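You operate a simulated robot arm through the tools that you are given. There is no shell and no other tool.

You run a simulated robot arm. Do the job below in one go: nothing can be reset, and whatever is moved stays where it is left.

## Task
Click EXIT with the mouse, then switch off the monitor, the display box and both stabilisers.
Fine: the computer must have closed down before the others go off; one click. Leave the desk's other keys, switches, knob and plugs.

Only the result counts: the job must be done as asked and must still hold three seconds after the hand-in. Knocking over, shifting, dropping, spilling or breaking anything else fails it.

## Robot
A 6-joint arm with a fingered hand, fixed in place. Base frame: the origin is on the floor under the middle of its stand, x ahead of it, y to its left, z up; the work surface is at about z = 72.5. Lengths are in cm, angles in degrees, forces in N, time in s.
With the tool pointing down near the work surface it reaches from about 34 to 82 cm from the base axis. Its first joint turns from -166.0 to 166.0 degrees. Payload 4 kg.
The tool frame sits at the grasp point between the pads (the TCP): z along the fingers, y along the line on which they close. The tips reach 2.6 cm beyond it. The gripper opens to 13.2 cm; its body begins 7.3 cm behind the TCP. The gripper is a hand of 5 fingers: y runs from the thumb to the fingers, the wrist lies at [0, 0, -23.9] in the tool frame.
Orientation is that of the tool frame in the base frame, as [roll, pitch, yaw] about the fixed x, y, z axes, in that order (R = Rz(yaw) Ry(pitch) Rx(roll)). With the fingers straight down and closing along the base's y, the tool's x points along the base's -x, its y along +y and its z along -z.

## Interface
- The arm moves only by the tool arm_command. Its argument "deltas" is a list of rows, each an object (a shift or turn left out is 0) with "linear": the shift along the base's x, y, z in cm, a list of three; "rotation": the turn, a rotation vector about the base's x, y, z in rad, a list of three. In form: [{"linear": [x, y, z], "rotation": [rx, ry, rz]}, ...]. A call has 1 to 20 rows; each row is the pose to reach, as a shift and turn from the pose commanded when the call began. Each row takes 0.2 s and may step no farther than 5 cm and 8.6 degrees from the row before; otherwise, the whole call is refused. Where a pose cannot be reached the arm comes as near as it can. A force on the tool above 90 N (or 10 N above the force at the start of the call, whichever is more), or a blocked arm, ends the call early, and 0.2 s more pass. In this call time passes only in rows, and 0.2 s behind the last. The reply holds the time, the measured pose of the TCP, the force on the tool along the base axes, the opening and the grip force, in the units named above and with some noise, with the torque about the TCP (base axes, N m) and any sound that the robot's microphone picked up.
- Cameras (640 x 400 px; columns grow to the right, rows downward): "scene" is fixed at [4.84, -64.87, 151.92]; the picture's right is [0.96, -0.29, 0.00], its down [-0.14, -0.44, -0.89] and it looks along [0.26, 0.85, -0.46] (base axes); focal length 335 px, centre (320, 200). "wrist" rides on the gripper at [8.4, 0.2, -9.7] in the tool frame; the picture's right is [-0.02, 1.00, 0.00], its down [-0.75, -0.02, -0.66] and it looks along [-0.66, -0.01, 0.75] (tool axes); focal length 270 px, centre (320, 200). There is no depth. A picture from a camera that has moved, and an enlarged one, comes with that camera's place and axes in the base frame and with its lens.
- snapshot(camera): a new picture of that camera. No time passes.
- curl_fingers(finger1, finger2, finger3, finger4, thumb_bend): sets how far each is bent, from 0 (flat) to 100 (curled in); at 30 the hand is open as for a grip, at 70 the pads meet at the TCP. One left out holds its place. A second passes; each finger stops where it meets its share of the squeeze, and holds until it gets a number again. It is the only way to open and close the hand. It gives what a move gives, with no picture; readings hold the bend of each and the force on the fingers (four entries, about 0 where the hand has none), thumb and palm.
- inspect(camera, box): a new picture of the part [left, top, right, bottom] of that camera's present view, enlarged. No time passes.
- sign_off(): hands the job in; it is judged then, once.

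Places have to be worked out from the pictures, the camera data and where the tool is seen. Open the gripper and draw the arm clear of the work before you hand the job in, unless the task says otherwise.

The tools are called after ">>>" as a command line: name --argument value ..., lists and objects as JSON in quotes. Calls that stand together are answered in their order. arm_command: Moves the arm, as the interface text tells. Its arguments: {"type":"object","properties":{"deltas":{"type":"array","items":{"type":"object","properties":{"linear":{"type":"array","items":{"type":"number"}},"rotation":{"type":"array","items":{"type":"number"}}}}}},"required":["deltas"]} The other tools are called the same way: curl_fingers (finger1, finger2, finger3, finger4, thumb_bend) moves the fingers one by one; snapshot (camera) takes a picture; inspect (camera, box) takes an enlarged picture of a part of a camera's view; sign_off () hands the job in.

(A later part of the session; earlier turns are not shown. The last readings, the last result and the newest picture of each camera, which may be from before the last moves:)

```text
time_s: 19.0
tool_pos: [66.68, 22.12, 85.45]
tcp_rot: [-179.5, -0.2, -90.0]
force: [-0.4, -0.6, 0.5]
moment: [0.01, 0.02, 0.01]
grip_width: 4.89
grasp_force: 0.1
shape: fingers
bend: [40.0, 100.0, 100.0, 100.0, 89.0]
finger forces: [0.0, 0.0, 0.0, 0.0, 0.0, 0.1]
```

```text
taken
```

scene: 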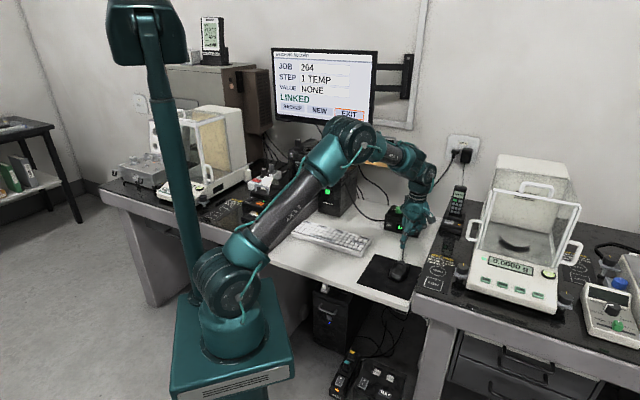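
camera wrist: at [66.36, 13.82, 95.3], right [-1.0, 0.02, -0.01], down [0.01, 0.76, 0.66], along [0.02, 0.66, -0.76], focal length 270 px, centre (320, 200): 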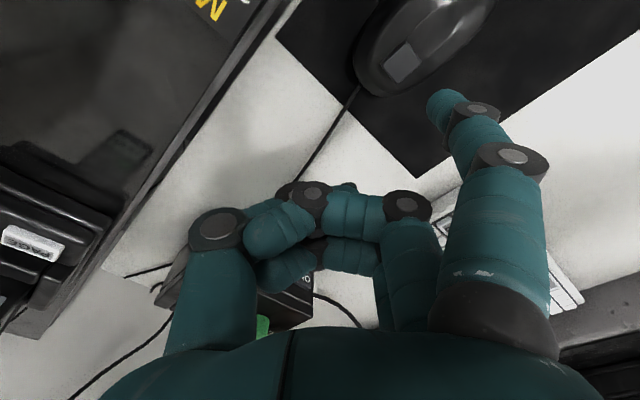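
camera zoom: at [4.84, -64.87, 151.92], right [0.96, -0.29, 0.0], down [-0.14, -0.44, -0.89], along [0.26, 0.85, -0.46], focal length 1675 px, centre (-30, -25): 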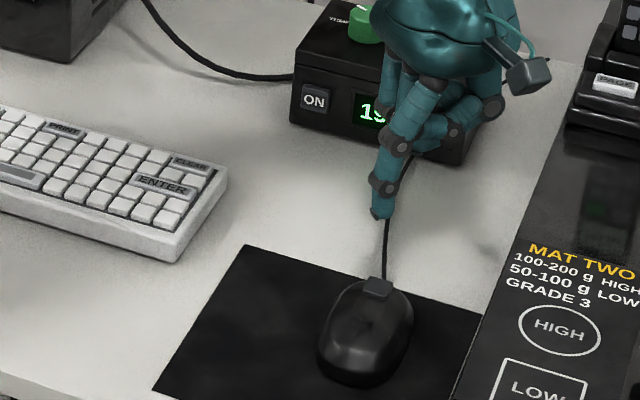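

EXIT is highlighted; both views put the fingertip almost over the grey key. I shift +0.2 in x and lower 4.5 cm, then check before pressing.

>>> arm_command --deltas '[{"linear": [0.2, 0, -1.5]}, {"linear": [0.2, 0, -3]}, {"linear": [0.2, 0, -4]}, {"linear": [0.2, 0, -4.5]}]'

>>> inspect --camera "wrist" --box '[340, 20, 540, 145]'

>>> inspect --camera "scene" --box '[370, 235, 420, 285]'

```text
time_s: 20.0
tool_pos: [66.87, 22.18, 81.08]
tcp_rot: [-179.6, -0.3, -90.0]
force: [0.8, 0.0, -0.3]
moment: [-0.03, -0.02, 0.01]
grip_width: 4.92
grasp_force: 0.1
shape: fingers
bend: [40.0, 100.0, 100.0, 100.0, 89.0]
finger forces: [0.0, 0.0, 0.0, 0.0, 0.1, 0.0]
```

```text
3.20 times, centred on (440, 82) of wrist
camera zoom: at [66.6, 13.77, 90.77], right [-1.0, 0.02, -0.01], down [0.01, 0.76, 0.66], along [0.02, 0.65, -0.76], focal length 865 px, centre (-64, 576)
```

zoom: 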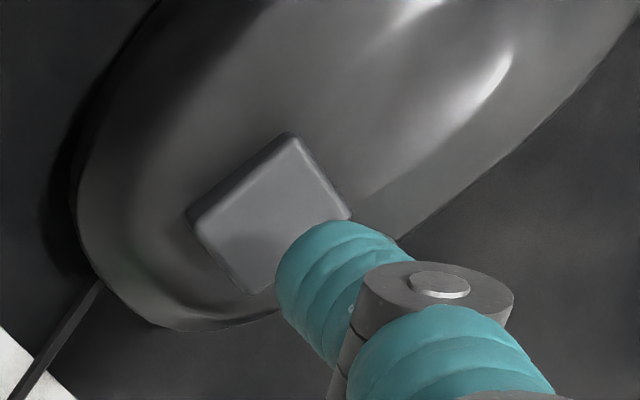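

```text
8.00 times, centred on (395, 260) of scene
camera zoom: at [4.84, -64.87, 151.92], right [0.96, -0.29, 0.0], down [-0.14, -0.44, -0.89], along [0.26, 0.85, -0.46], focal length 2680 px, centre (-280, -280)
```

zoom: 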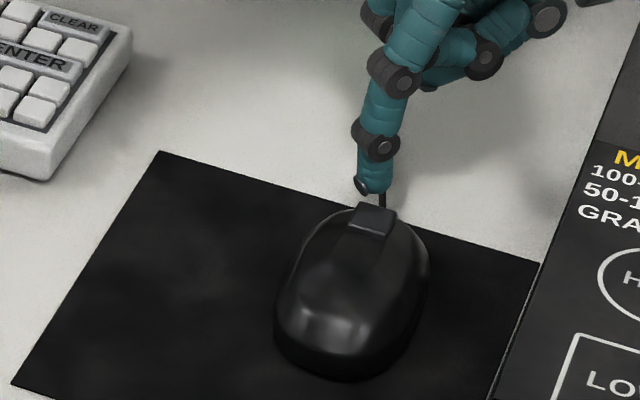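

Tip is right over the key with roughly 2 cm to go. I lower 1.2 cm, staying above contact.

>>> arm_command --deltas '[{"linear": [0.1, 0, -0.6]}, {"linear": [0.1, 0, -1.2]}]'

>>> inspect --camera "wrist" --box '[340, 20, 540, 145]'

>>> inspect --camera "scene" --box '[370, 235, 420, 285]'

```text
time_s: 20.6
tool_pos: [67.0, 22.14, 79.82]
tcp_rot: [-179.6, -0.1, -89.9]
force: [-0.5, 0.2, 0.0]
moment: [0.02, -0.02, 0.01]
grip_width: 4.9
grasp_force: 0.0
shape: fingers
bend: [40.0, 100.0, 100.0, 100.0, 89.0]
finger forces: [0.0, 0.0, 0.0, 0.0, 0.0, 0.0]
```

```text
3.20 times, centred on (440, 82) of wrist
camera zoom: at [66.74, 13.74, 89.52], right [-1.0, 0.02, -0.01], down [0.01, 0.76, 0.66], along [0.02, 0.65, -0.76], focal length 865 px, centre (-64, 576)
```

zoom: 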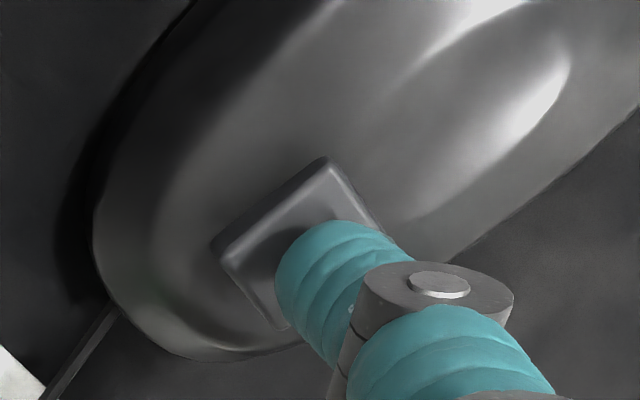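

```text
8.00 times, centred on (395, 260) of scene
camera zoom: at [4.84, -64.87, 151.92], right [0.96, -0.29, 0.0], down [-0.14, -0.44, -0.89], along [0.26, 0.85, -0.46], focal length 2680 px, centre (-280, -280)
```

zoom: 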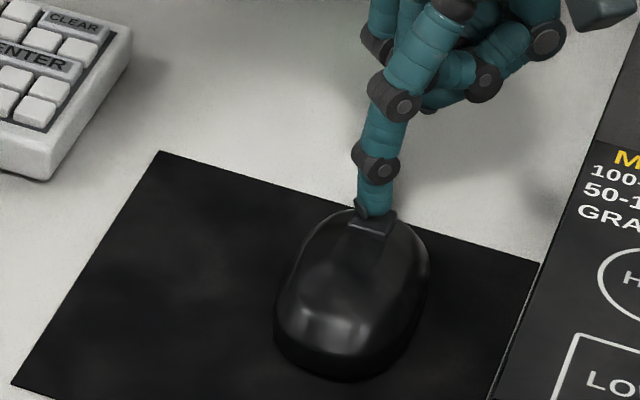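

The tip is centred on the key and nearly touching. I lower in 0.3 cm steps, reading force.

>>> arm_command --deltas '[{"linear": [0, 0, -0.3]}]'

>>> inspect --camera "scene" --box '[370, 235, 420, 285]'

>>> inspect --camera "scene" --box '[260, 40, 420, 140]'

```text
time_s: 21.0
tool_pos: [66.91, 22.13, 79.58]
tcp_rot: [-179.7, -0.2, -90.0]
force: [0.0, -0.4, 0.2]
moment: [-0.02, 0.02, 0.02]
grip_width: 4.91
grasp_force: 0.5
shape: fingers
bend: [40.0, 100.0, 100.0, 100.0, 89.0]
finger forces: [0.1, 0.1, 0.0, 0.0, 0.0, 0.1]
```

```text
8.00 times, centred on (395, 260) of scene
camera zoom: at [4.84, -64.87, 151.92], right [0.96, -0.29, 0.0], down [-0.14, -0.44, -0.89], along [0.26, 0.85, -0.46], focal length 2680 px, centre (-280, -280)
```

zoom: 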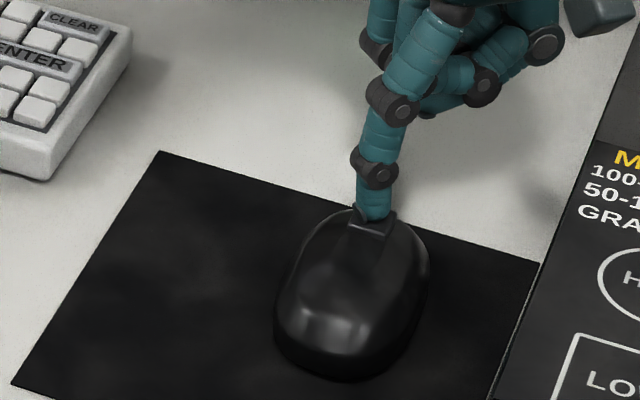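

```text
4.00 times, centred on (340, 90) of scene
camera zoom: at [4.84, -64.87, 151.92], right [0.96, -0.29, 0.0], down [-0.14, -0.44, -0.89], along [0.26, 0.85, -0.46], focal length 1340 px, centre (240, 640)
```

zoom: 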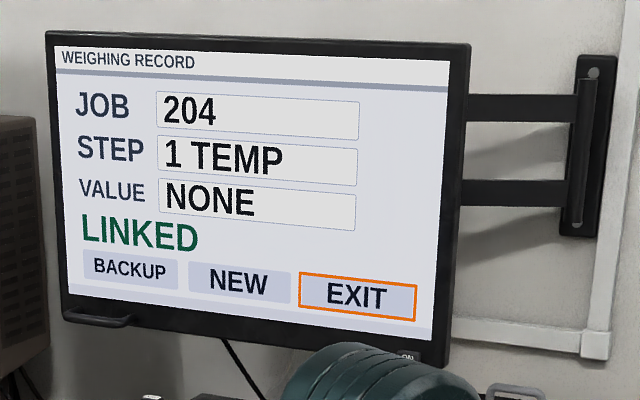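

No contact force yet and EXIT is still highlighted. I lower another 0.3 cm.

>>> arm_command --deltas '[{"linear": [0, 0, -0.15]}, {"linear": [0, 0, -0.3]}]'

>>> inspect --camera "wrist" --box '[340, 20, 540, 145]'

>>> inspect --camera "scene" --box '[260, 40, 420, 140]'

```text
time_s: 21.6
tool_pos: [66.95, 22.15, 79.28]
tcp_rot: [-179.5, -0.2, -89.9]
force: [0.4, -0.7, 2.4]
moment: [-0.06, 0.13, 0.03]
grip_width: 4.91
grasp_force: 0.6
shape: fingers
bend: [40.0, 100.0, 100.0, 100.0, 89.0]
finger forces: [2.3, 0.1, 0.1, 0.0, 0.1, 0.0]
heard: click
```

```text
3.20 times, centred on (440, 82) of wrist
camera zoom: at [66.7, 13.77, 88.97], right [-1.0, 0.02, -0.01], down [0.01, 0.76, 0.66], along [0.02, 0.65, -0.76], focal length 865 px, centre (-64, 576)
```

zoom: 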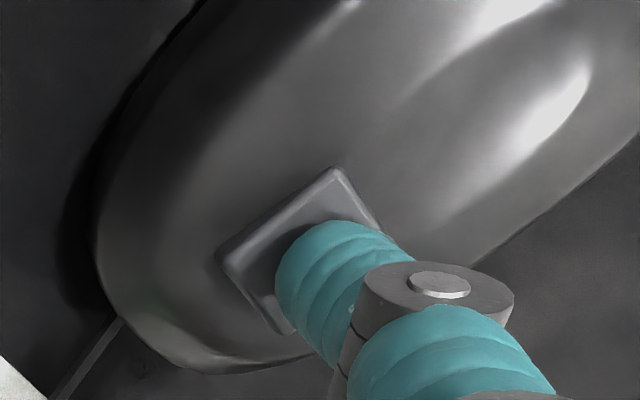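

```text
4.00 times, centred on (340, 90) of scene
camera zoom: at [4.84, -64.87, 151.92], right [0.96, -0.29, 0.0], down [-0.14, -0.44, -0.89], along [0.26, 0.85, -0.46], focal length 1340 px, centre (240, 640)
```

zoom: 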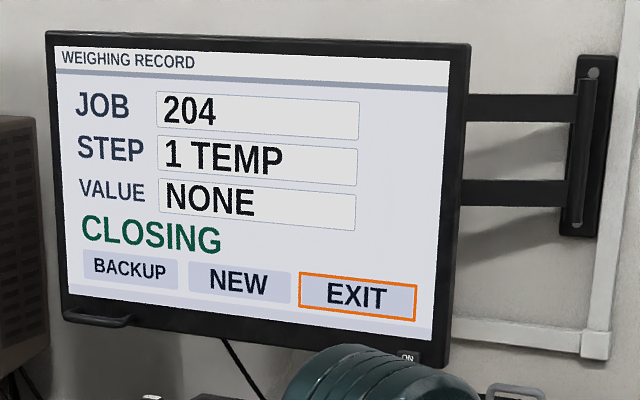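

A click was heard at 2.4 N and the screen now reads CLOSING. I lift straight off the mouse, keeping the finger shape.

>>> arm_command --deltas '[{"linear": [0, 0, 1]}, {"linear": [0, 0, 3]}, {"linear": [0, 0, 7]}, {"linear": [0, 0, 11]}, {"linear": [0, 0, 15]}]'

>>> snapshot --camera "wrist"

>>> snapshot --camera "scene"

>>> inspect --camera "scene" --box '[260, 40, 420, 140]'

```text
time_s: 22.8
tool_pos: [67.0, 22.04, 94.28]
tcp_rot: [-179.6, -0.3, -90.0]
force: [-0.6, 0.2, -0.7]
moment: [0.03, 0.01, -0.03]
grip_width: 4.92
grasp_force: 0.0
shape: fingers
bend: [40.0, 100.0, 100.0, 100.0, 89.0]
finger forces: [0.0, 0.0, 0.0, 0.1, 0.0, 0.0]
```

```text
taken
camera wrist: at [66.66, 13.74, 103.98], right [-1.0, 0.02, -0.01], down [0.01, 0.76, 0.65], along [0.02, 0.65, -0.76], focal length 270 px, centre (320, 200)
```

wrist: 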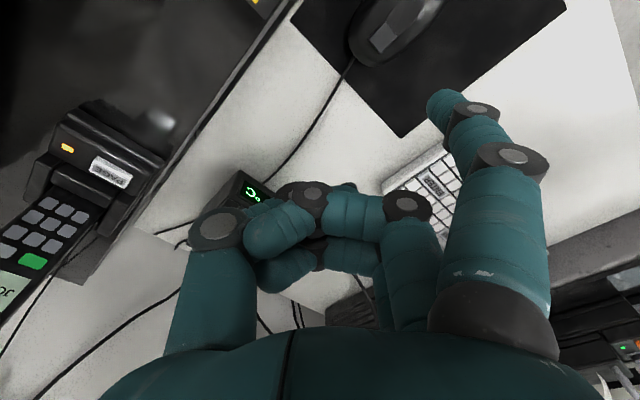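

```text
taken
```

scene: 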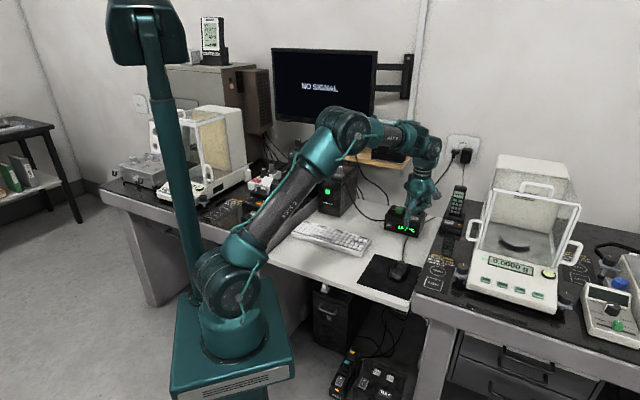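

```text
4.00 times, centred on (340, 90) of scene
camera zoom: at [4.84, -64.87, 151.92], right [0.96, -0.29, 0.0], down [-0.14, -0.44, -0.89], along [0.26, 0.85, -0.46], focal length 1340 px, centre (240, 640)
```

zoom: 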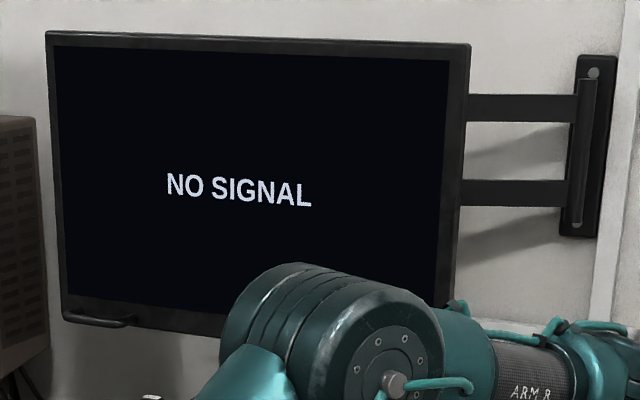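

The screen shows NO SIGNAL, so the computer has closed down. I check the tower's light, and then reorient in free air toward facing the desk front (finger1 lowest), starting with a further +45° turn about z at a retreat point.

>>> inspect --camera "scene" --box '[300, 270, 420, 400]'

>>> arm_command --deltas '[{"linear": [-1.8, 1.6, 1.6], "rotation": [0, 0, 0.131]}, {"linear": [-3.6, 3.3, 3.3], "rotation": [0, 0, 0.262]}, {"linear": [-5.5, 5, 5], "rotation": [0, 0, 0.393]}, {"linear": [-7.3, 6.6, 6.6], "rotation": [0, 0, 0.524]}, {"linear": [-9.2, 8.3, 8.3], "rotation": [0, 0, 0.655]}, {"linear": [-11, 10, 10], "rotation": [0, 0, 0.7854]}]'

>>> snapshot --camera "wrist"

>>> snapshot --camera "scene"

```text
3.08 times, centred on (360, 335) of scene
camera zoom: at [4.84, -64.87, 151.92], right [0.96, -0.29, 0.0], down [-0.14, -0.44, -0.89], along [0.26, 0.85, -0.46], focal length 1031 px, centre (197, -215)
```

zoom: 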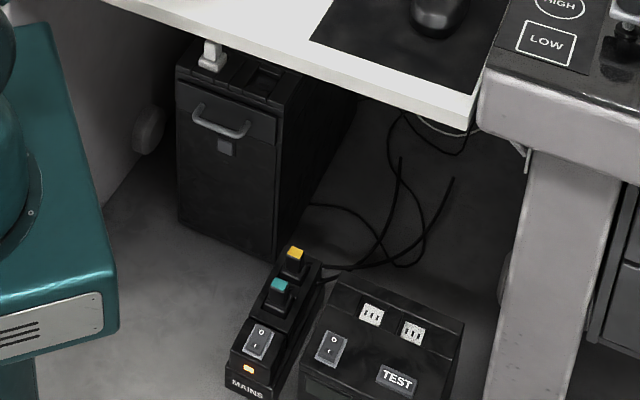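

```text
time_s: 24.2
tool_pos: [58.68, 34.53, 108.13]
tcp_rot: [179.3, 2.4, -45.0]
force: [-0.5, -0.6, -0.2]
moment: [-0.05, 0.01, 0.01]
grip_width: 4.92
grasp_force: 0.0
shape: fingers
bend: [40.0, 100.0, 100.0, 100.0, 89.0]
finger forces: [0.0, 0.1, 0.0, 0.0, 0.1, 0.1]
out of reach, approached as far as the arm can: row 3, 4, 5, 6
```

```text
taken
camera wrist: at [64.77, 28.22, 117.43], right [-0.72, -0.69, 0.01], down [-0.5, 0.53, 0.69], along [-0.48, 0.49, -0.72], focal length 270 px, centre (320, 200)
```

wrist: 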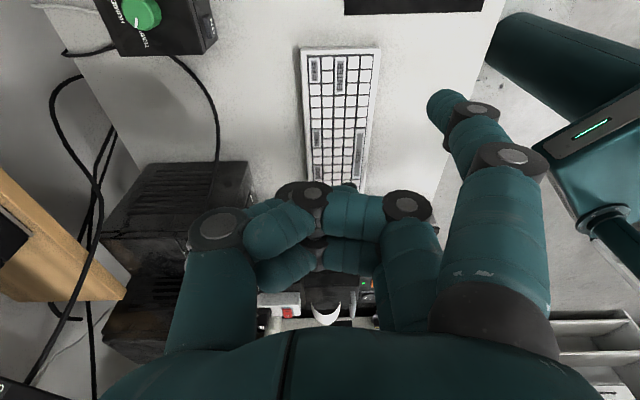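

```text
taken
```

scene: 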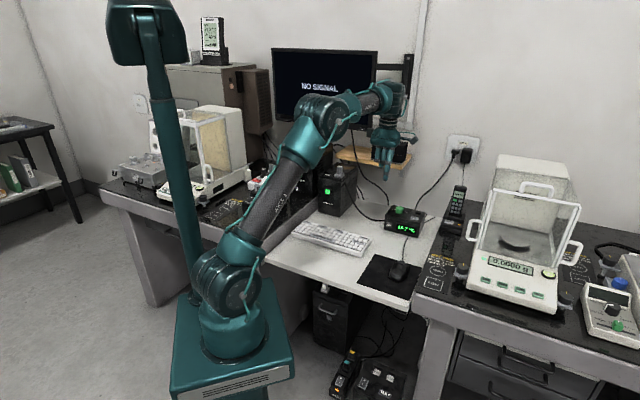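

The tower looks dark and closed. The last rows were flagged out of reach, with the tool at (58.7, 34.5, 108.1) instead of (56, 32, 104), perhaps a wrist joint limit. I test a small move down to see how the arm tracks.

>>> arm_command --deltas '[{"linear": [0, 0, -2]}, {"linear": [0, 0, -4]}]'

```text
time_s: 24.8
tool_pos: [59.61, 35.3, 105.33]
tcp_rot: [179.0, 3.4, -45.2]
force: [0.6, -0.3, 0.0]
moment: [0.01, -0.03, 0.0]
grip_width: 4.92
grasp_force: 0.0
shape: fingers
bend: [40.0, 100.0, 100.0, 100.0, 89.0]
finger forces: [0.0, 0.1, 0.0, 0.0, 0.1, 0.1]
out of reach, approached as far as the arm can: row 1, 2
```

The wrist's roll is likely at its limit for the downward pose; pitching the hand up toward horizontal relaxes that. I pitch up 40° about (0.71, -0.71, 0) in free air and check.

>>> arm_command --deltas '[{"linear": [0, 0, 0], "rotation": [0.0987, -0.0987, 0]}, {"linear": [0, 0, 0], "rotation": [0.1974, -0.1974, 0]}, {"linear": [0, 0, 0], "rotation": [0.2962, -0.2962, 0]}, {"linear": [0, 0, 0], "rotation": [0.3949, -0.3949, 0]}, {"linear": [0, 0, 0], "rotation": [0.4936, -0.4936, 0]}]'

>>> snapshot --camera "scene"

```text
time_s: 26.0
tool_pos: [64.78, 40.94, 114.52]
tcp_rot: [-145.8, 7.9, -44.2]
force: [-0.3, 0.1, 0.2]
moment: [0.01, 0.0, 0.02]
grip_width: 4.95
grasp_force: 0.1
shape: fingers
bend: [40.0, 100.0, 100.0, 100.0, 89.0]
finger forces: [0.0, 0.0, 0.1, 0.0, 0.0, 0.0]
out of reach, approached as far as the arm can: row 1, 2, 3, 4, 5
```

```text
taken
```

scene: 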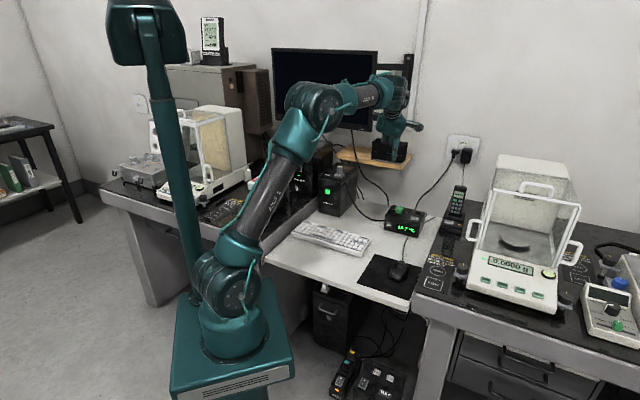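

The error grew, so it looks like the last wrist joint is at its limit for this roll. Rolling the hand back 30° about its own axis (finger1 still lowest) should bring it back in reach; I do that in small rows.

>>> arm_command --deltas '[{"rotation": [0.0595, 0.0595, -0.1003]}, {"rotation": [0.119, 0.119, -0.2005]}, {"rotation": [0.1785, 0.1785, -0.3008]}, {"rotation": [0.238, 0.238, -0.401]}]'

>>> snapshot --camera "scene"

```text
time_s: 27.0
tool_pos: [64.47, 40.83, 114.64]
tcp_rot: [-149.8, 26.8, -68.7]
force: [0.2, -0.1, -0.2]
moment: [-0.02, 0.04, 0.02]
grip_width: 4.92
grasp_force: 0.1
shape: fingers
bend: [40.0, 100.0, 100.0, 100.0, 89.0]
finger forces: [0.0, 0.1, 0.0, 0.0, 0.1, 0.0]
```

```text
taken
```

scene: 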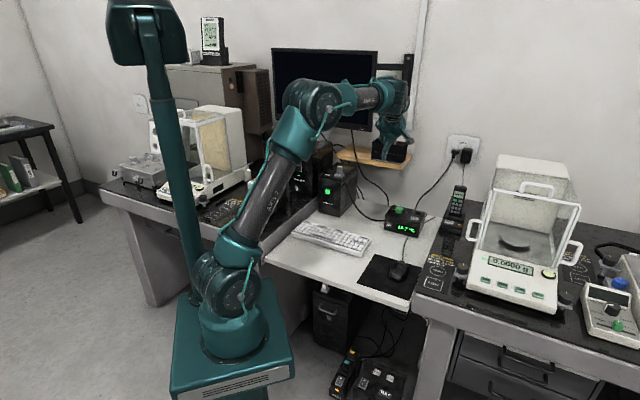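

The pose is now tracked exactly (64.5, 40.8, 114.6). I turn the hand to point horizontally at the desk's back (tool z ≈ (0.71, 0.71, 0), finger1 lowest) while moving left to stand about 15 cm in front of the monitor's ON key.

>>> arm_command --deltas '[{"linear": [-1.97, 1.97, 0.5], "rotation": [0.077, -0.1047, -0.0161]}, {"linear": [-3.94, 3.94, 1.0], "rotation": [0.154, -0.2094, -0.0322]}, {"linear": [-5.91, 5.91, 1.5], "rotation": [0.231, -0.3141, -0.0483]}, {"linear": [-7.89, 7.89, 2.0], "rotation": [0.3079, -0.4189, -0.0643]}, {"linear": [-9.86, 9.86, 2.5], "rotation": [0.3849, -0.5236, -0.0804]}, {"linear": [-11.83, 11.83, 3.0], "rotation": [0.4619, -0.6283, -0.0965]}, {"linear": [-13.8, 13.8, 3.5], "rotation": [0.5389, -0.733, -0.1126]}]'

>>> snapshot --camera "wrist"

>>> snapshot --camera "scene"

```text
time_s: 28.6
tool_pos: [50.63, 54.65, 118.05]
tcp_rot: [-89.9, 29.8, -45.0]
force: [0.1, 0.5, -0.5]
moment: [-0.04, 0.01, 0.0]
grip_width: 4.89
grasp_force: 0.1
shape: fingers
bend: [40.0, 100.0, 100.0, 100.0, 89.0]
finger forces: [0.0, 0.0, 0.1, 0.1, 0.0, 0.0]
```

```text
taken
camera wrist: at [48.93, 42.69, 113.67], right [-0.36, 0.36, -0.86], down [-0.92, -0.01, 0.39], along [0.13, 0.93, 0.34], focal length 270 px, centre (320, 200)
```

wrist: 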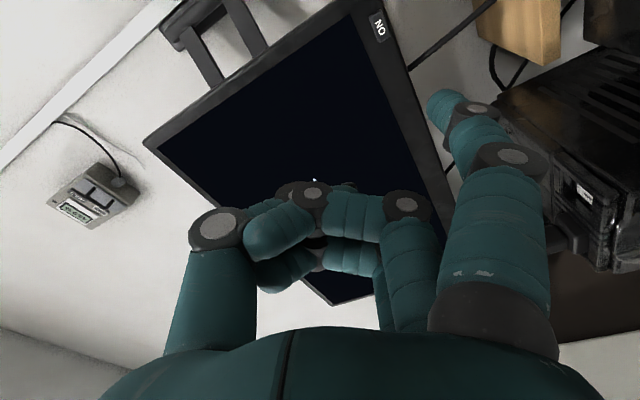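

```text
taken
```

scene: 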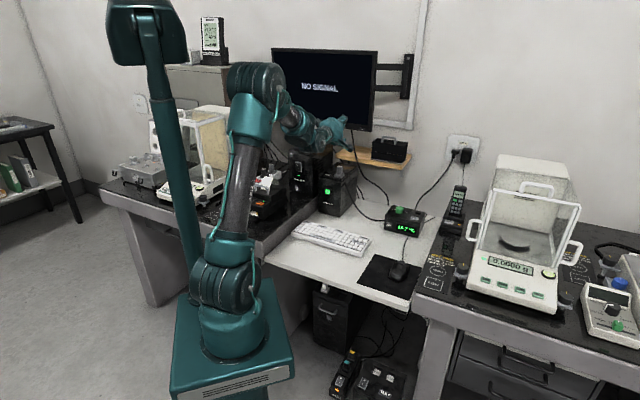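

The hand points horizontally as planned; corrected triangulation puts the monitor's ON key near (66, 69.5, 111.1) and the fingertip now near (52.9, 56.3, 111.6), already lined up. I advance 9 cm along (0.71, 0.71, 0) and re-measure.

>>> arm_command --deltas '[{"linear": [2.12, 2.12, 0]}, {"linear": [4.24, 4.24, 0]}, {"linear": [6.36, 6.36, 0]}]'

>>> snapshot --camera "wrist"

>>> inspect --camera "scene" --box '[310, 90, 400, 160]'

```text
time_s: 29.4
tool_pos: [57.12, 61.07, 118.04]
tcp_rot: [-90.0, 29.9, -45.0]
force: [0.2, -0.5, 0.6]
moment: [-0.01, -0.01, 0.02]
grip_width: 4.94
grasp_force: 0.0
shape: fingers
bend: [40.0, 100.0, 100.0, 100.0, 89.0]
finger forces: [0.0, 0.1, 0.2, 0.1, 0.1, 0.0]
```

```text
taken
camera wrist: at [55.31, 49.06, 113.73], right [-0.36, 0.36, -0.86], down [-0.92, -0.01, 0.39], along [0.13, 0.93, 0.34], focal length 270 px, centre (320, 200)
```

wrist: 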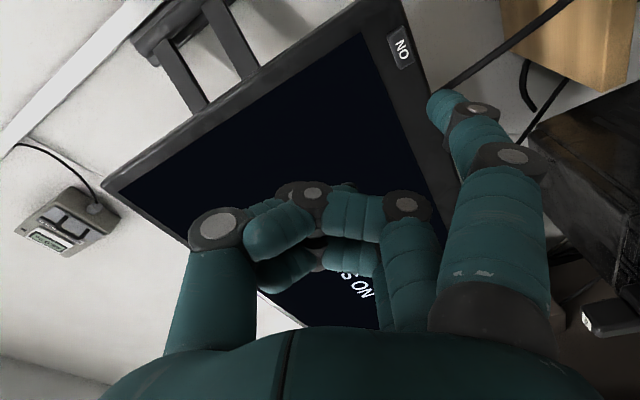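

```text
5.71 times, centred on (355, 125) of scene
camera zoom: at [4.84, -64.87, 151.92], right [0.96, -0.29, 0.0], down [-0.14, -0.44, -0.89], along [0.26, 0.85, -0.46], focal length 1914 px, centre (120, 629)
```

zoom: 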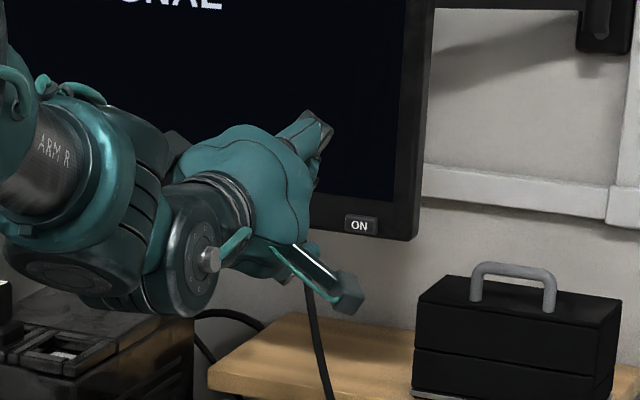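

Two wrist views agree: ON key at about (66.1, 69.8, 111.0); the fingertip is about 9.8 cm short of it. I advance 6 cm with small corrections down and left.

>>> arm_command --deltas '[{"linear": [1.4, 1.45, -0.2]}, {"linear": [2.8, 2.9, -0.4]}, {"linear": [4.13, 4.35, -0.5]}]'

>>> snapshot --camera "wrist"

>>> inspect --camera "scene" --box '[310, 90, 400, 160]'

```text
time_s: 30.2
tool_pos: [61.12, 65.41, 117.64]
tcp_rot: [-90.1, 30.0, -45.1]
force: [0.2, 0.4, 0.0]
moment: [0.0, 0.05, 0.01]
grip_width: 4.93
grasp_force: 0.1
shape: fingers
bend: [40.0, 100.0, 100.0, 100.0, 89.0]
finger forces: [0.0, 0.0, 0.1, 0.0, 0.0, 0.0]
```

```text
taken
camera wrist: at [59.38, 53.37, 113.21], right [-0.36, 0.36, -0.86], down [-0.92, -0.01, 0.39], along [0.13, 0.93, 0.34], focal length 270 px, centre (320, 200)
```

wrist: 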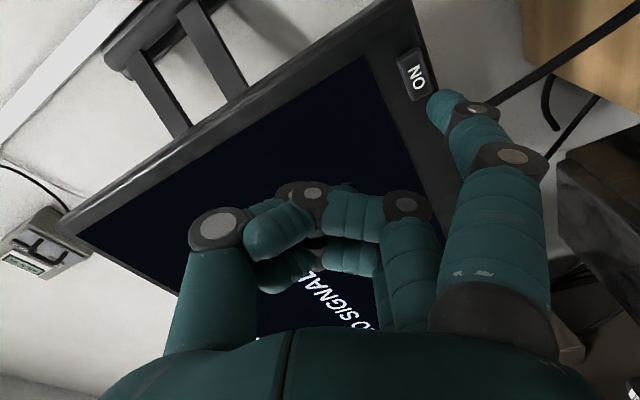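

```text
5.71 times, centred on (355, 125) of scene
camera zoom: at [4.84, -64.87, 151.92], right [0.96, -0.29, 0.0], down [-0.14, -0.44, -0.89], along [0.26, 0.85, -0.46], focal length 1914 px, centre (120, 629)
```

zoom: 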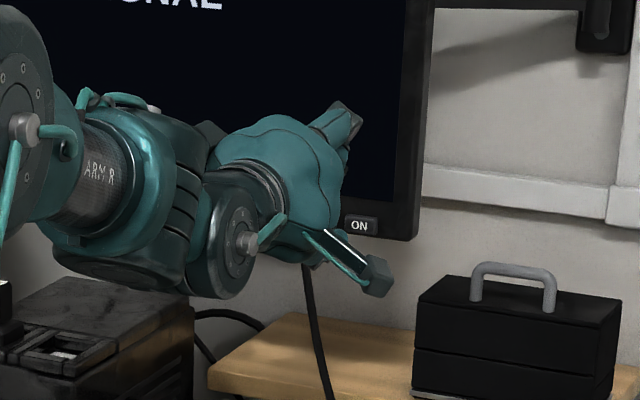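

Tracking is consistent, with about 3.7 cm left to the ON key. I advance 2.6 cm and look again.

>>> arm_command --deltas '[{"linear": [0.9, 0.95, 0]}, {"linear": [1.82, 1.87, 0]}]'

>>> inspect --camera "wrist" --box '[340, 20, 540, 145]'

>>> snapshot --camera "wrist"

```text
time_s: 30.8
tool_pos: [62.88, 67.26, 117.53]
tcp_rot: [-89.9, 29.8, -45.0]
force: [0.1, 0.4, -0.1]
moment: [-0.04, -0.03, -0.03]
grip_width: 4.93
grasp_force: 0.1
shape: fingers
bend: [40.0, 100.0, 100.0, 100.0, 89.0]
finger forces: [0.1, 0.1, 0.0, 0.0, 0.1, 0.0]
```

```text
3.20 times, centred on (440, 82) of wrist
camera zoom: at [61.21, 55.2, 113.16], right [-0.36, 0.36, -0.86], down [-0.92, -0.01, 0.39], along [0.13, 0.93, 0.34], focal length 865 px, centre (-64, 576)
```

zoom: 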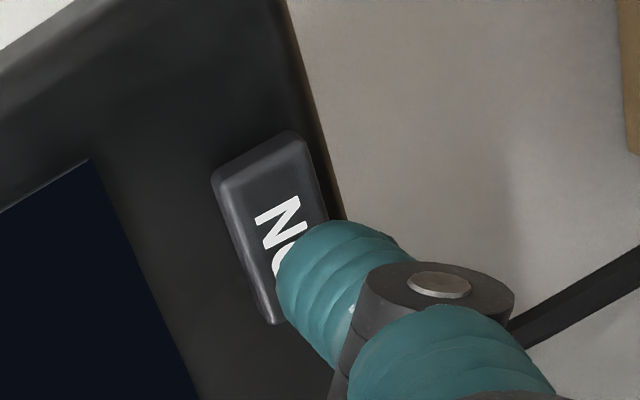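

```text
taken
camera wrist: at [61.21, 55.2, 113.16], right [-0.36, 0.36, -0.86], down [-0.92, -0.01, 0.39], along [0.13, 0.93, 0.34], focal length 270 px, centre (320, 200)
```

wrist: 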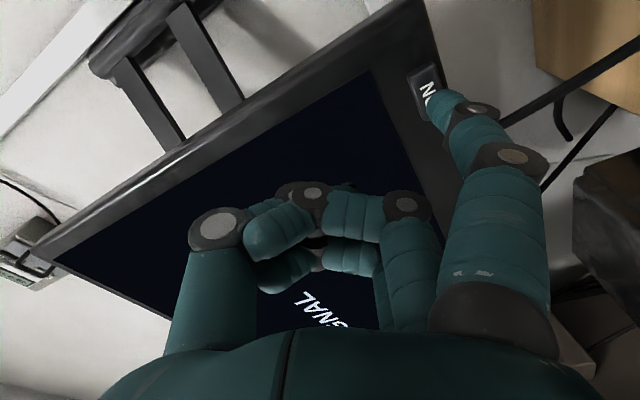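

The tip is about 1 cm off the key and centred on it. I step forward 0.6 cm, then continue in small steps watching for the click.

>>> arm_command --deltas '[{"linear": [0.21, 0.21, 0]}, {"linear": [0.42, 0.42, 0]}]'

>>> inspect --camera "wrist" --box '[340, 20, 540, 145]'

```text
time_s: 31.4
tool_pos: [63.31, 67.47, 117.7]
tcp_rot: [-90.0, 29.9, -44.9]
force: [-1.6, -0.7, 0.7]
moment: [-0.01, 0.06, 0.0]
grip_width: 4.94
grasp_force: 1.5
shape: fingers
bend: [40.0, 100.0, 100.0, 100.0, 89.0]
finger forces: [1.7, 0.1, 0.1, 0.1, 0.0, 0.0]
heard: click
```

```text
3.20 times, centred on (440, 82) of wrist
camera zoom: at [61.62, 55.62, 113.22], right [-0.36, 0.36, -0.86], down [-0.92, -0.01, 0.39], along [0.13, 0.93, 0.34], focal length 865 px, centre (-64, 576)
```

zoom: 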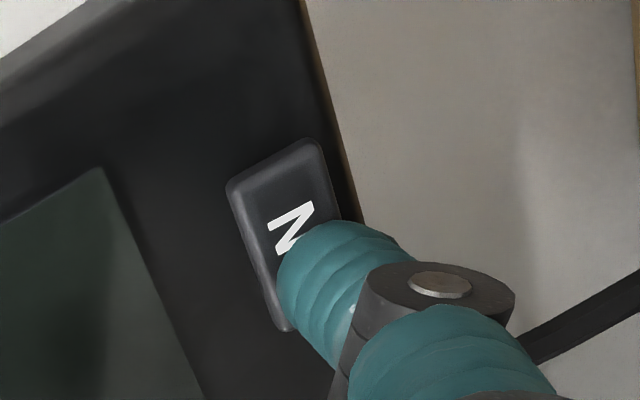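

A click was heard and the screen went dark. I retreat straight back 17 cm and verify.

>>> arm_command --deltas '[{"linear": [-0.5, -0.5, 0]}, {"linear": [-2, -2, 0]}, {"linear": [-5, -5, 0]}, {"linear": [-8.5, -8.5, 0]}, {"linear": [-12, -12, 0]}]'

>>> snapshot --camera "wrist"

>>> snapshot --camera "scene"

>>> inspect --camera "scene" --box '[260, 40, 420, 140]'

```text
time_s: 32.6
tool_pos: [51.42, 55.46, 117.58]
tcp_rot: [-90.1, 29.9, -44.9]
force: [0.2, -0.2, -0.7]
moment: [0.0, -0.02, -0.02]
grip_width: 4.94
grasp_force: 0.0
shape: fingers
bend: [40.0, 100.0, 100.0, 100.0, 89.0]
finger forces: [0.1, 0.0, 0.0, 0.0, 0.1, 0.0]
```

```text
taken
camera wrist: at [49.62, 43.64, 113.12], right [-0.37, 0.36, -0.86], down [-0.92, -0.01, 0.39], along [0.13, 0.93, 0.34], focal length 270 px, centre (320, 200)
```

wrist: 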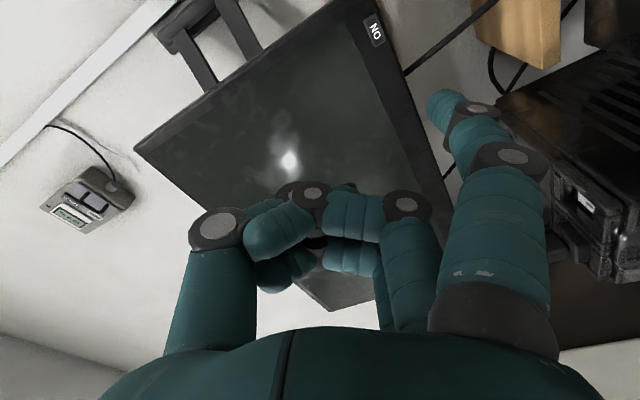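

```text
taken
```

scene: 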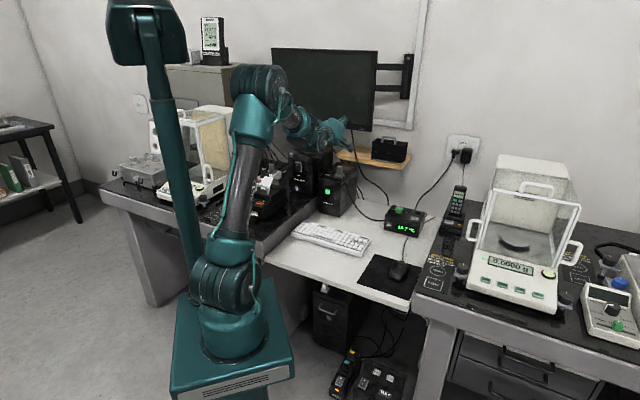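

```text
4.00 times, centred on (340, 90) of scene
camera zoom: at [4.84, -64.87, 151.92], right [0.96, -0.29, 0.0], down [-0.14, -0.44, -0.89], along [0.26, 0.85, -0.46], focal length 1340 px, centre (240, 640)
```

zoom: 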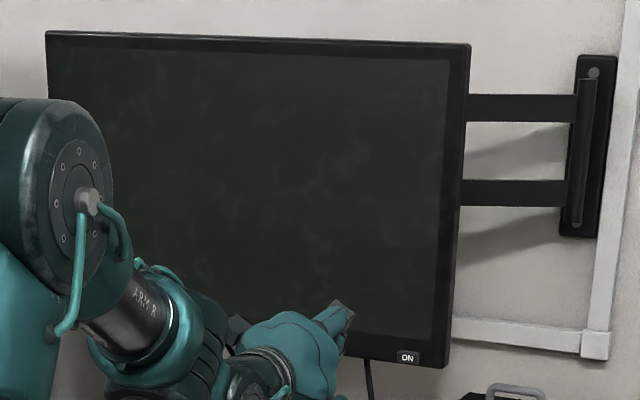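

The monitor is off and nothing shifted. Next is the display box: I move right and down with a 15° downward tilt, stopping with the tip well in front of and above the box to re-measure the ON key.

>>> arm_command --deltas '[{"linear": [1.4, -3.5, 0], "rotation": [-0.0309, 0.0309, 0]}, {"linear": [2.8, -7.0, 0], "rotation": [-0.0617, 0.0617, 0]}, {"linear": [4.2, -10.5, 0], "rotation": [-0.0926, 0.0926, 0]}, {"linear": [5.6, -14.0, 0], "rotation": [-0.1234, 0.1234, 0]}, {"linear": [7.0, -17.5, -1], "rotation": [-0.1543, 0.1543, 0]}, {"linear": [8.0, -20.5, -4], "rotation": [-0.1851, 0.1851, 0]}, {"linear": [8.0, -21.0, -8.5], "rotation": [-0.1851, 0.1851, 0]}, {"linear": [8.0, -21.0, -13], "rotation": [-0.1851, 0.1851, 0]}, {"linear": [8.0, -21.0, -17.6], "rotation": [-0.1851, 0.1851, 0]}]'

>>> snapshot --camera "wrist"

>>> snapshot --camera "scene"

```text
time_s: 34.6
tool_pos: [59.3, 37.88, 101.58]
tcp_rot: [-108.1, 28.9, -55.3]
force: [-0.3, -0.3, 0.1]
moment: [0.0, 0.01, 0.0]
grip_width: 4.92
grasp_force: 0.2
shape: fingers
bend: [40.0, 100.0, 100.0, 100.0, 89.0]
finger forces: [0.1, 0.0, 0.0, 0.0, 0.0, 0.1]
out of reach, approached as far as the arm can: row 8, 9
```

```text
taken
camera wrist: at [56.58, 25.47, 99.91], right [-0.53, 0.22, -0.82], down [-0.82, 0.1, 0.56], along [0.2, 0.97, 0.13], focal length 270 px, centre (320, 200)
```

wrist: 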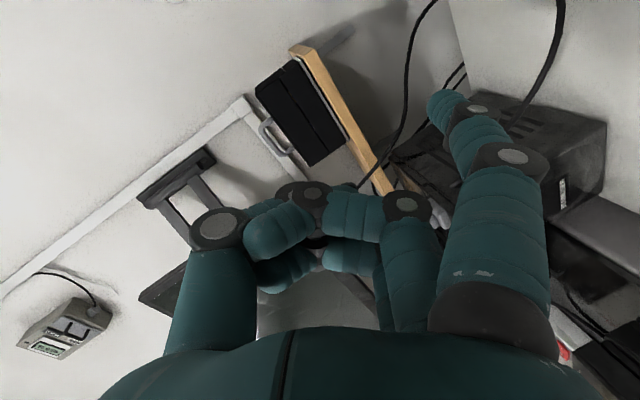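

```text
taken
```

scene: 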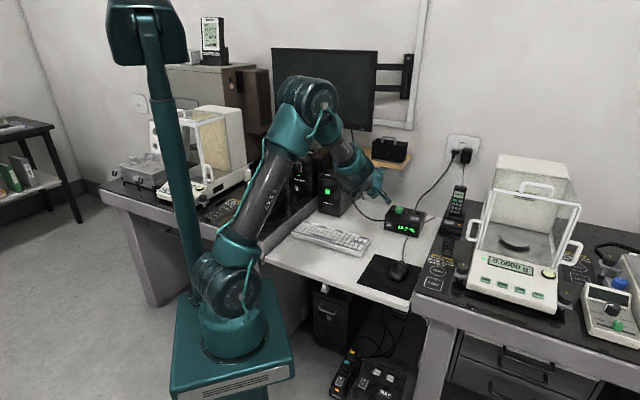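

The low horizontal pose is out of reach, so for the box I'll use a vertical hand with finger1 stretched flat and pointing toward the wall. First I pitch the tool down to vertical in free air while backing off slightly.

>>> arm_command --deltas '[{"linear": [-0.8, -0.4, 0.2], "rotation": [-0.0994, 0.1041, 0]}, {"linear": [-1.6, -0.9, 0.4], "rotation": [-0.1988, 0.2082, 0]}, {"linear": [-2.4, -1.3, 0.4], "rotation": [-0.2982, 0.3122, 0]}, {"linear": [-3.2, -1.8, 0.4], "rotation": [-0.3976, 0.4163, 0]}, {"linear": [-4.0, -2.2, 0.4], "rotation": [-0.4969, 0.5204, 0]}, {"linear": [-4.8, -2.7, 0.4], "rotation": [-0.5963, 0.6245, 0]}, {"linear": [-5.6, -3.1, 0.4], "rotation": [-0.6957, 0.7286, 0]}, {"linear": [-6.4, -3.6, 0.4], "rotation": [-0.7951, 0.8326, 0]}, {"linear": [-7.0, -4.0, 0.4], "rotation": [-0.8945, 0.9367, 0]}]'

>>> snapshot --camera "scene"

```text
time_s: 36.6
tool_pos: [52.23, 33.89, 102.01]
tcp_rot: [-179.9, 1.5, -75.8]
force: [0.0, -0.5, 0.1]
moment: [0.0, 0.0, -0.02]
grip_width: 4.93
grasp_force: 0.1
shape: fingers
bend: [40.0, 100.0, 100.0, 100.0, 89.0]
finger forces: [0.0, 0.0, 0.0, 0.1, 0.0, 0.0]
```

```text
taken
```

scene: 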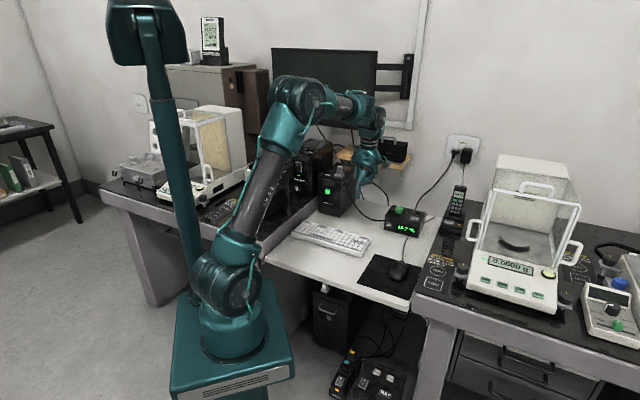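

Vertical now, yaw −75.8°. I turn −149.2° about z in place so that the tool's y (finger side) faces the wall.

>>> arm_command --deltas '[{"rotation": [0, 0, -0.1447]}, {"rotation": [0, 0, -0.2893]}, {"rotation": [0, 0, -0.434]}, {"rotation": [0, 0, -0.5787]}, {"rotation": [0, 0, -0.7233]}, {"rotation": [0, 0, -0.868]}, {"rotation": [0, 0, -1.0127]}, {"rotation": [0, 0, -1.1573]}, {"rotation": [0, 0, -1.302]}, {"rotation": [0, 0, -1.4467]}, {"rotation": [0, 0, -1.5913]}, {"rotation": [0, 0, -1.736]}, {"rotation": [0, 0, -1.8807]}, {"rotation": [0, 0, -2.0253]}, {"rotation": [0, 0, -2.17]}, {"rotation": [0, 0, -2.3147]}, {"rotation": [0, 0, -2.4593]}, {"rotation": [0, 0, -2.604]}]'

>>> curl_fingers --finger1 0

>>> snapshot --camera "wrist"

>>> snapshot --camera "scene"

```text
time_s: 40.4
tool_pos: [52.26, 33.83, 102.05]
tcp_rot: [-180.0, 1.4, 134.8]
force: [-0.9, 0.3, 0.7]
moment: [-0.02, -0.01, 0.01]
grip_width: 4.9
grasp_force: 0.0
shape: fingers
bend: [40.0, 100.0, 100.0, 100.0, 89.0]
finger forces: [0.0, 0.0, 0.0, 0.0, 0.1, 0.0]
```

```text
time_s: 41.4
tool_pos: [52.28, 33.89, 102.0]
tcp_rot: [-179.9, 1.6, 135.0]
force: [0.1, -0.7, 0.2]
moment: [0.02, -0.02, -0.03]
grip_width: 8.44
grasp_force: 0.0
shape: fingers
bend: [0.0, 100.0, 100.0, 100.0, 89.0]
finger forces: [0.0, 0.0, 0.0, 0.1, 0.0, 0.1]
```

```text
taken
camera wrist: at [46.15, 40.15, 111.46], right [0.72, 0.69, 0.0], down [0.51, -0.53, 0.68], along [0.47, -0.49, -0.74], focal length 270 px, centre (320, 200)
```

wrist: 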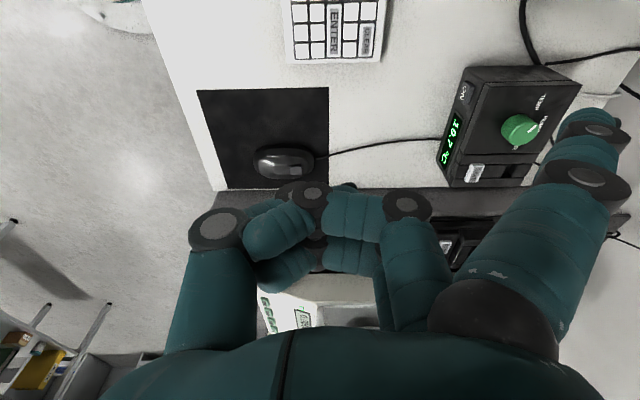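

```text
taken
```

scene: 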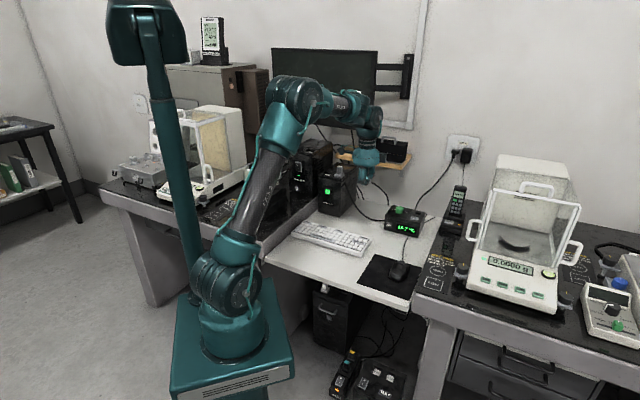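

The wrist camera now sees the display box and ON key clearly, with finger1 stretched toward the wall. I zoom in to measure both.

>>> inspect --camera "wrist" --box '[400, 40, 600, 205]'

>>> inspect --camera "wrist" --box '[480, 60, 640, 220]'

>>> inspect --camera "scene" --box '[330, 120, 430, 220]'

```text
2.42 times, centred on (500, 122) of wrist
camera zoom: at [46.15, 40.15, 111.46], right [0.72, 0.69, 0.0], down [0.51, -0.53, 0.68], along [0.47, -0.49, -0.74], focal length 655 px, centre (-116, 388)
```

zoom: 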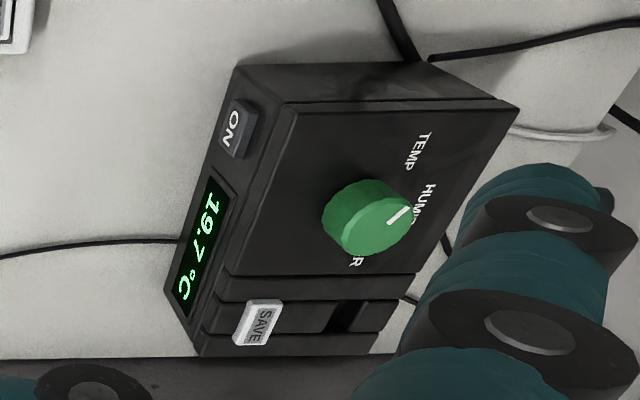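

```text
2.50 times, centred on (560, 140) of wrist
camera zoom: at [46.15, 40.15, 111.46], right [0.72, 0.69, 0.0], down [0.51, -0.53, 0.68], along [0.47, -0.49, -0.74], focal length 676 px, centre (-280, 350)
```

zoom: 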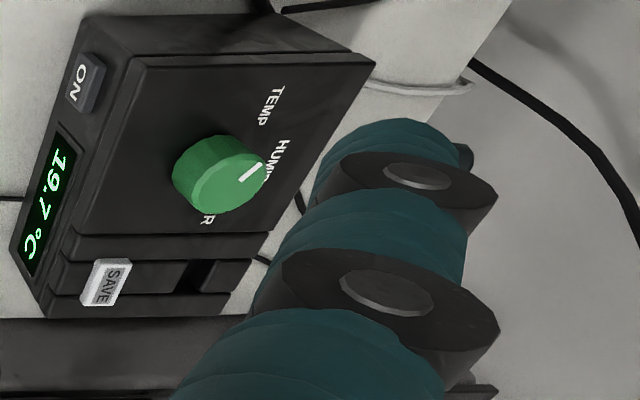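

```text
4.00 times, centred on (380, 170) of scene
camera zoom: at [4.84, -64.87, 151.92], right [0.96, -0.29, 0.0], down [-0.14, -0.44, -0.89], along [0.26, 0.85, -0.46], focal length 1340 px, centre (80, 320)
```

zoom: 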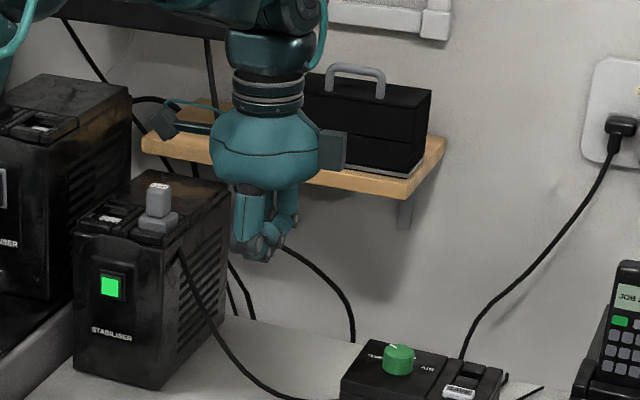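

Finger1's tip in the flat pose works out to tool (3.6, 10.9, 0.4); the ON key is near (68.4, 42.4, 77.2). I move to 4 cm in front of the box at z≈92 to re-measure before descending.

>>> arm_command --deltas '[{"linear": [1.6, -0.9, -2]}, {"linear": [3.2, -1.8, -4]}, {"linear": [4.8, -2.8, -6]}, {"linear": [6.4, -3.7, -8]}, {"linear": [8.0, -4.65, -10]}]'

>>> snapshot --camera "wrist"

>>> inspect --camera "scene" --box '[350, 150, 450, 250]'

```text
time_s: 42.6
tool_pos: [60.34, 29.11, 92.24]
tcp_rot: [180.0, 1.6, 135.0]
force: [-0.3, 0.7, 0.1]
moment: [0.0, 0.03, -0.04]
grip_width: 8.4
grasp_force: 0.1
shape: fingers
bend: [0.0, 100.0, 100.0, 100.0, 89.0]
finger forces: [0.0, 0.0, 0.0, 0.0, 0.0, 0.0]
```

```text
taken
camera wrist: at [54.22, 35.52, 101.55], right [0.72, 0.69, 0.0], down [0.51, -0.53, 0.68], along [0.47, -0.49, -0.74], focal length 270 px, centre (320, 200)
```

wrist: 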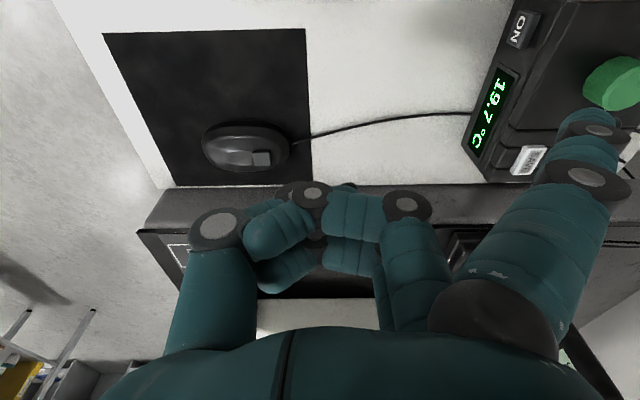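

```text
4.00 times, centred on (400, 200) of scene
camera zoom: at [4.84, -64.87, 151.92], right [0.96, -0.29, 0.0], down [-0.14, -0.44, -0.89], along [0.26, 0.85, -0.46], focal length 1340 px, centre (0, 200)
```

zoom: 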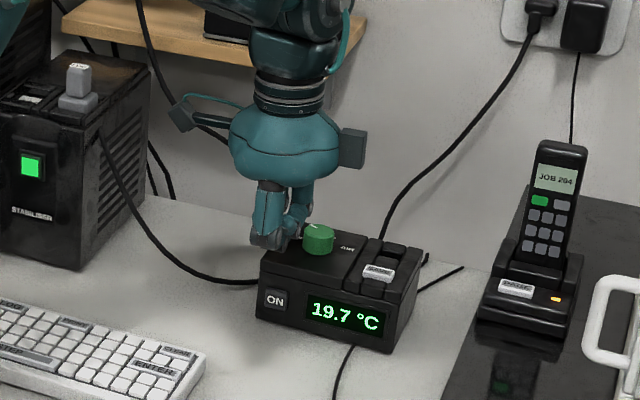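

Re-measured, the ON key is near (68.7, 43.0, 76.5), and the tip stands about 4.7 cm in front of it. I descend 12 cm there, shifting slightly left, and check.

>>> arm_command --deltas '[{"linear": [-0.1, 0.1, -3]}, {"linear": [-0.2, 0.2, -6]}, {"linear": [-0.2, 0.2, -9]}, {"linear": [-0.2, 0.2, -12]}]'

>>> snapshot --camera "wrist"

>>> inspect --camera "scene" --box '[370, 180, 450, 260]'

```text
time_s: 43.6
tool_pos: [60.2, 29.29, 80.08]
tcp_rot: [180.0, 1.5, 135.0]
force: [0.6, -0.4, -0.4]
moment: [-0.04, 0.01, 0.04]
grip_width: 8.42
grasp_force: 0.1
shape: fingers
bend: [0.0, 100.0, 100.0, 100.0, 89.0]
finger forces: [0.0, 0.0, 0.1, 0.0, 0.0, 0.1]
```

```text
taken
camera wrist: at [54.02, 35.7, 89.45], right [0.72, 0.69, 0.0], down [0.51, -0.53, 0.68], along [0.47, -0.49, -0.74], focal length 270 px, centre (320, 200)
```

wrist: 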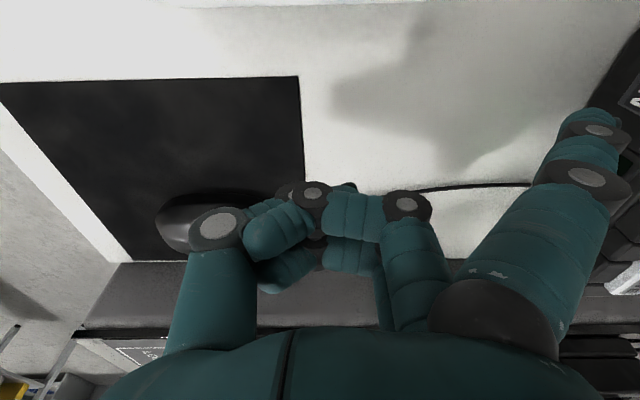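

```text
5.00 times, centred on (410, 220) of scene
camera zoom: at [4.84, -64.87, 151.92], right [0.96, -0.29, 0.0], down [-0.14, -0.44, -0.89], along [0.26, 0.85, -0.46], focal length 1675 px, centre (-130, 100)
```

zoom: 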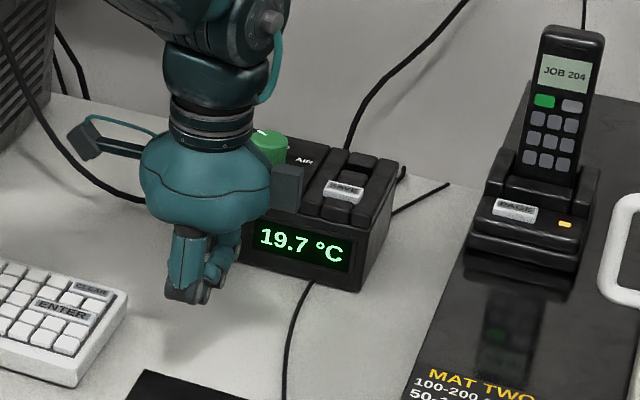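

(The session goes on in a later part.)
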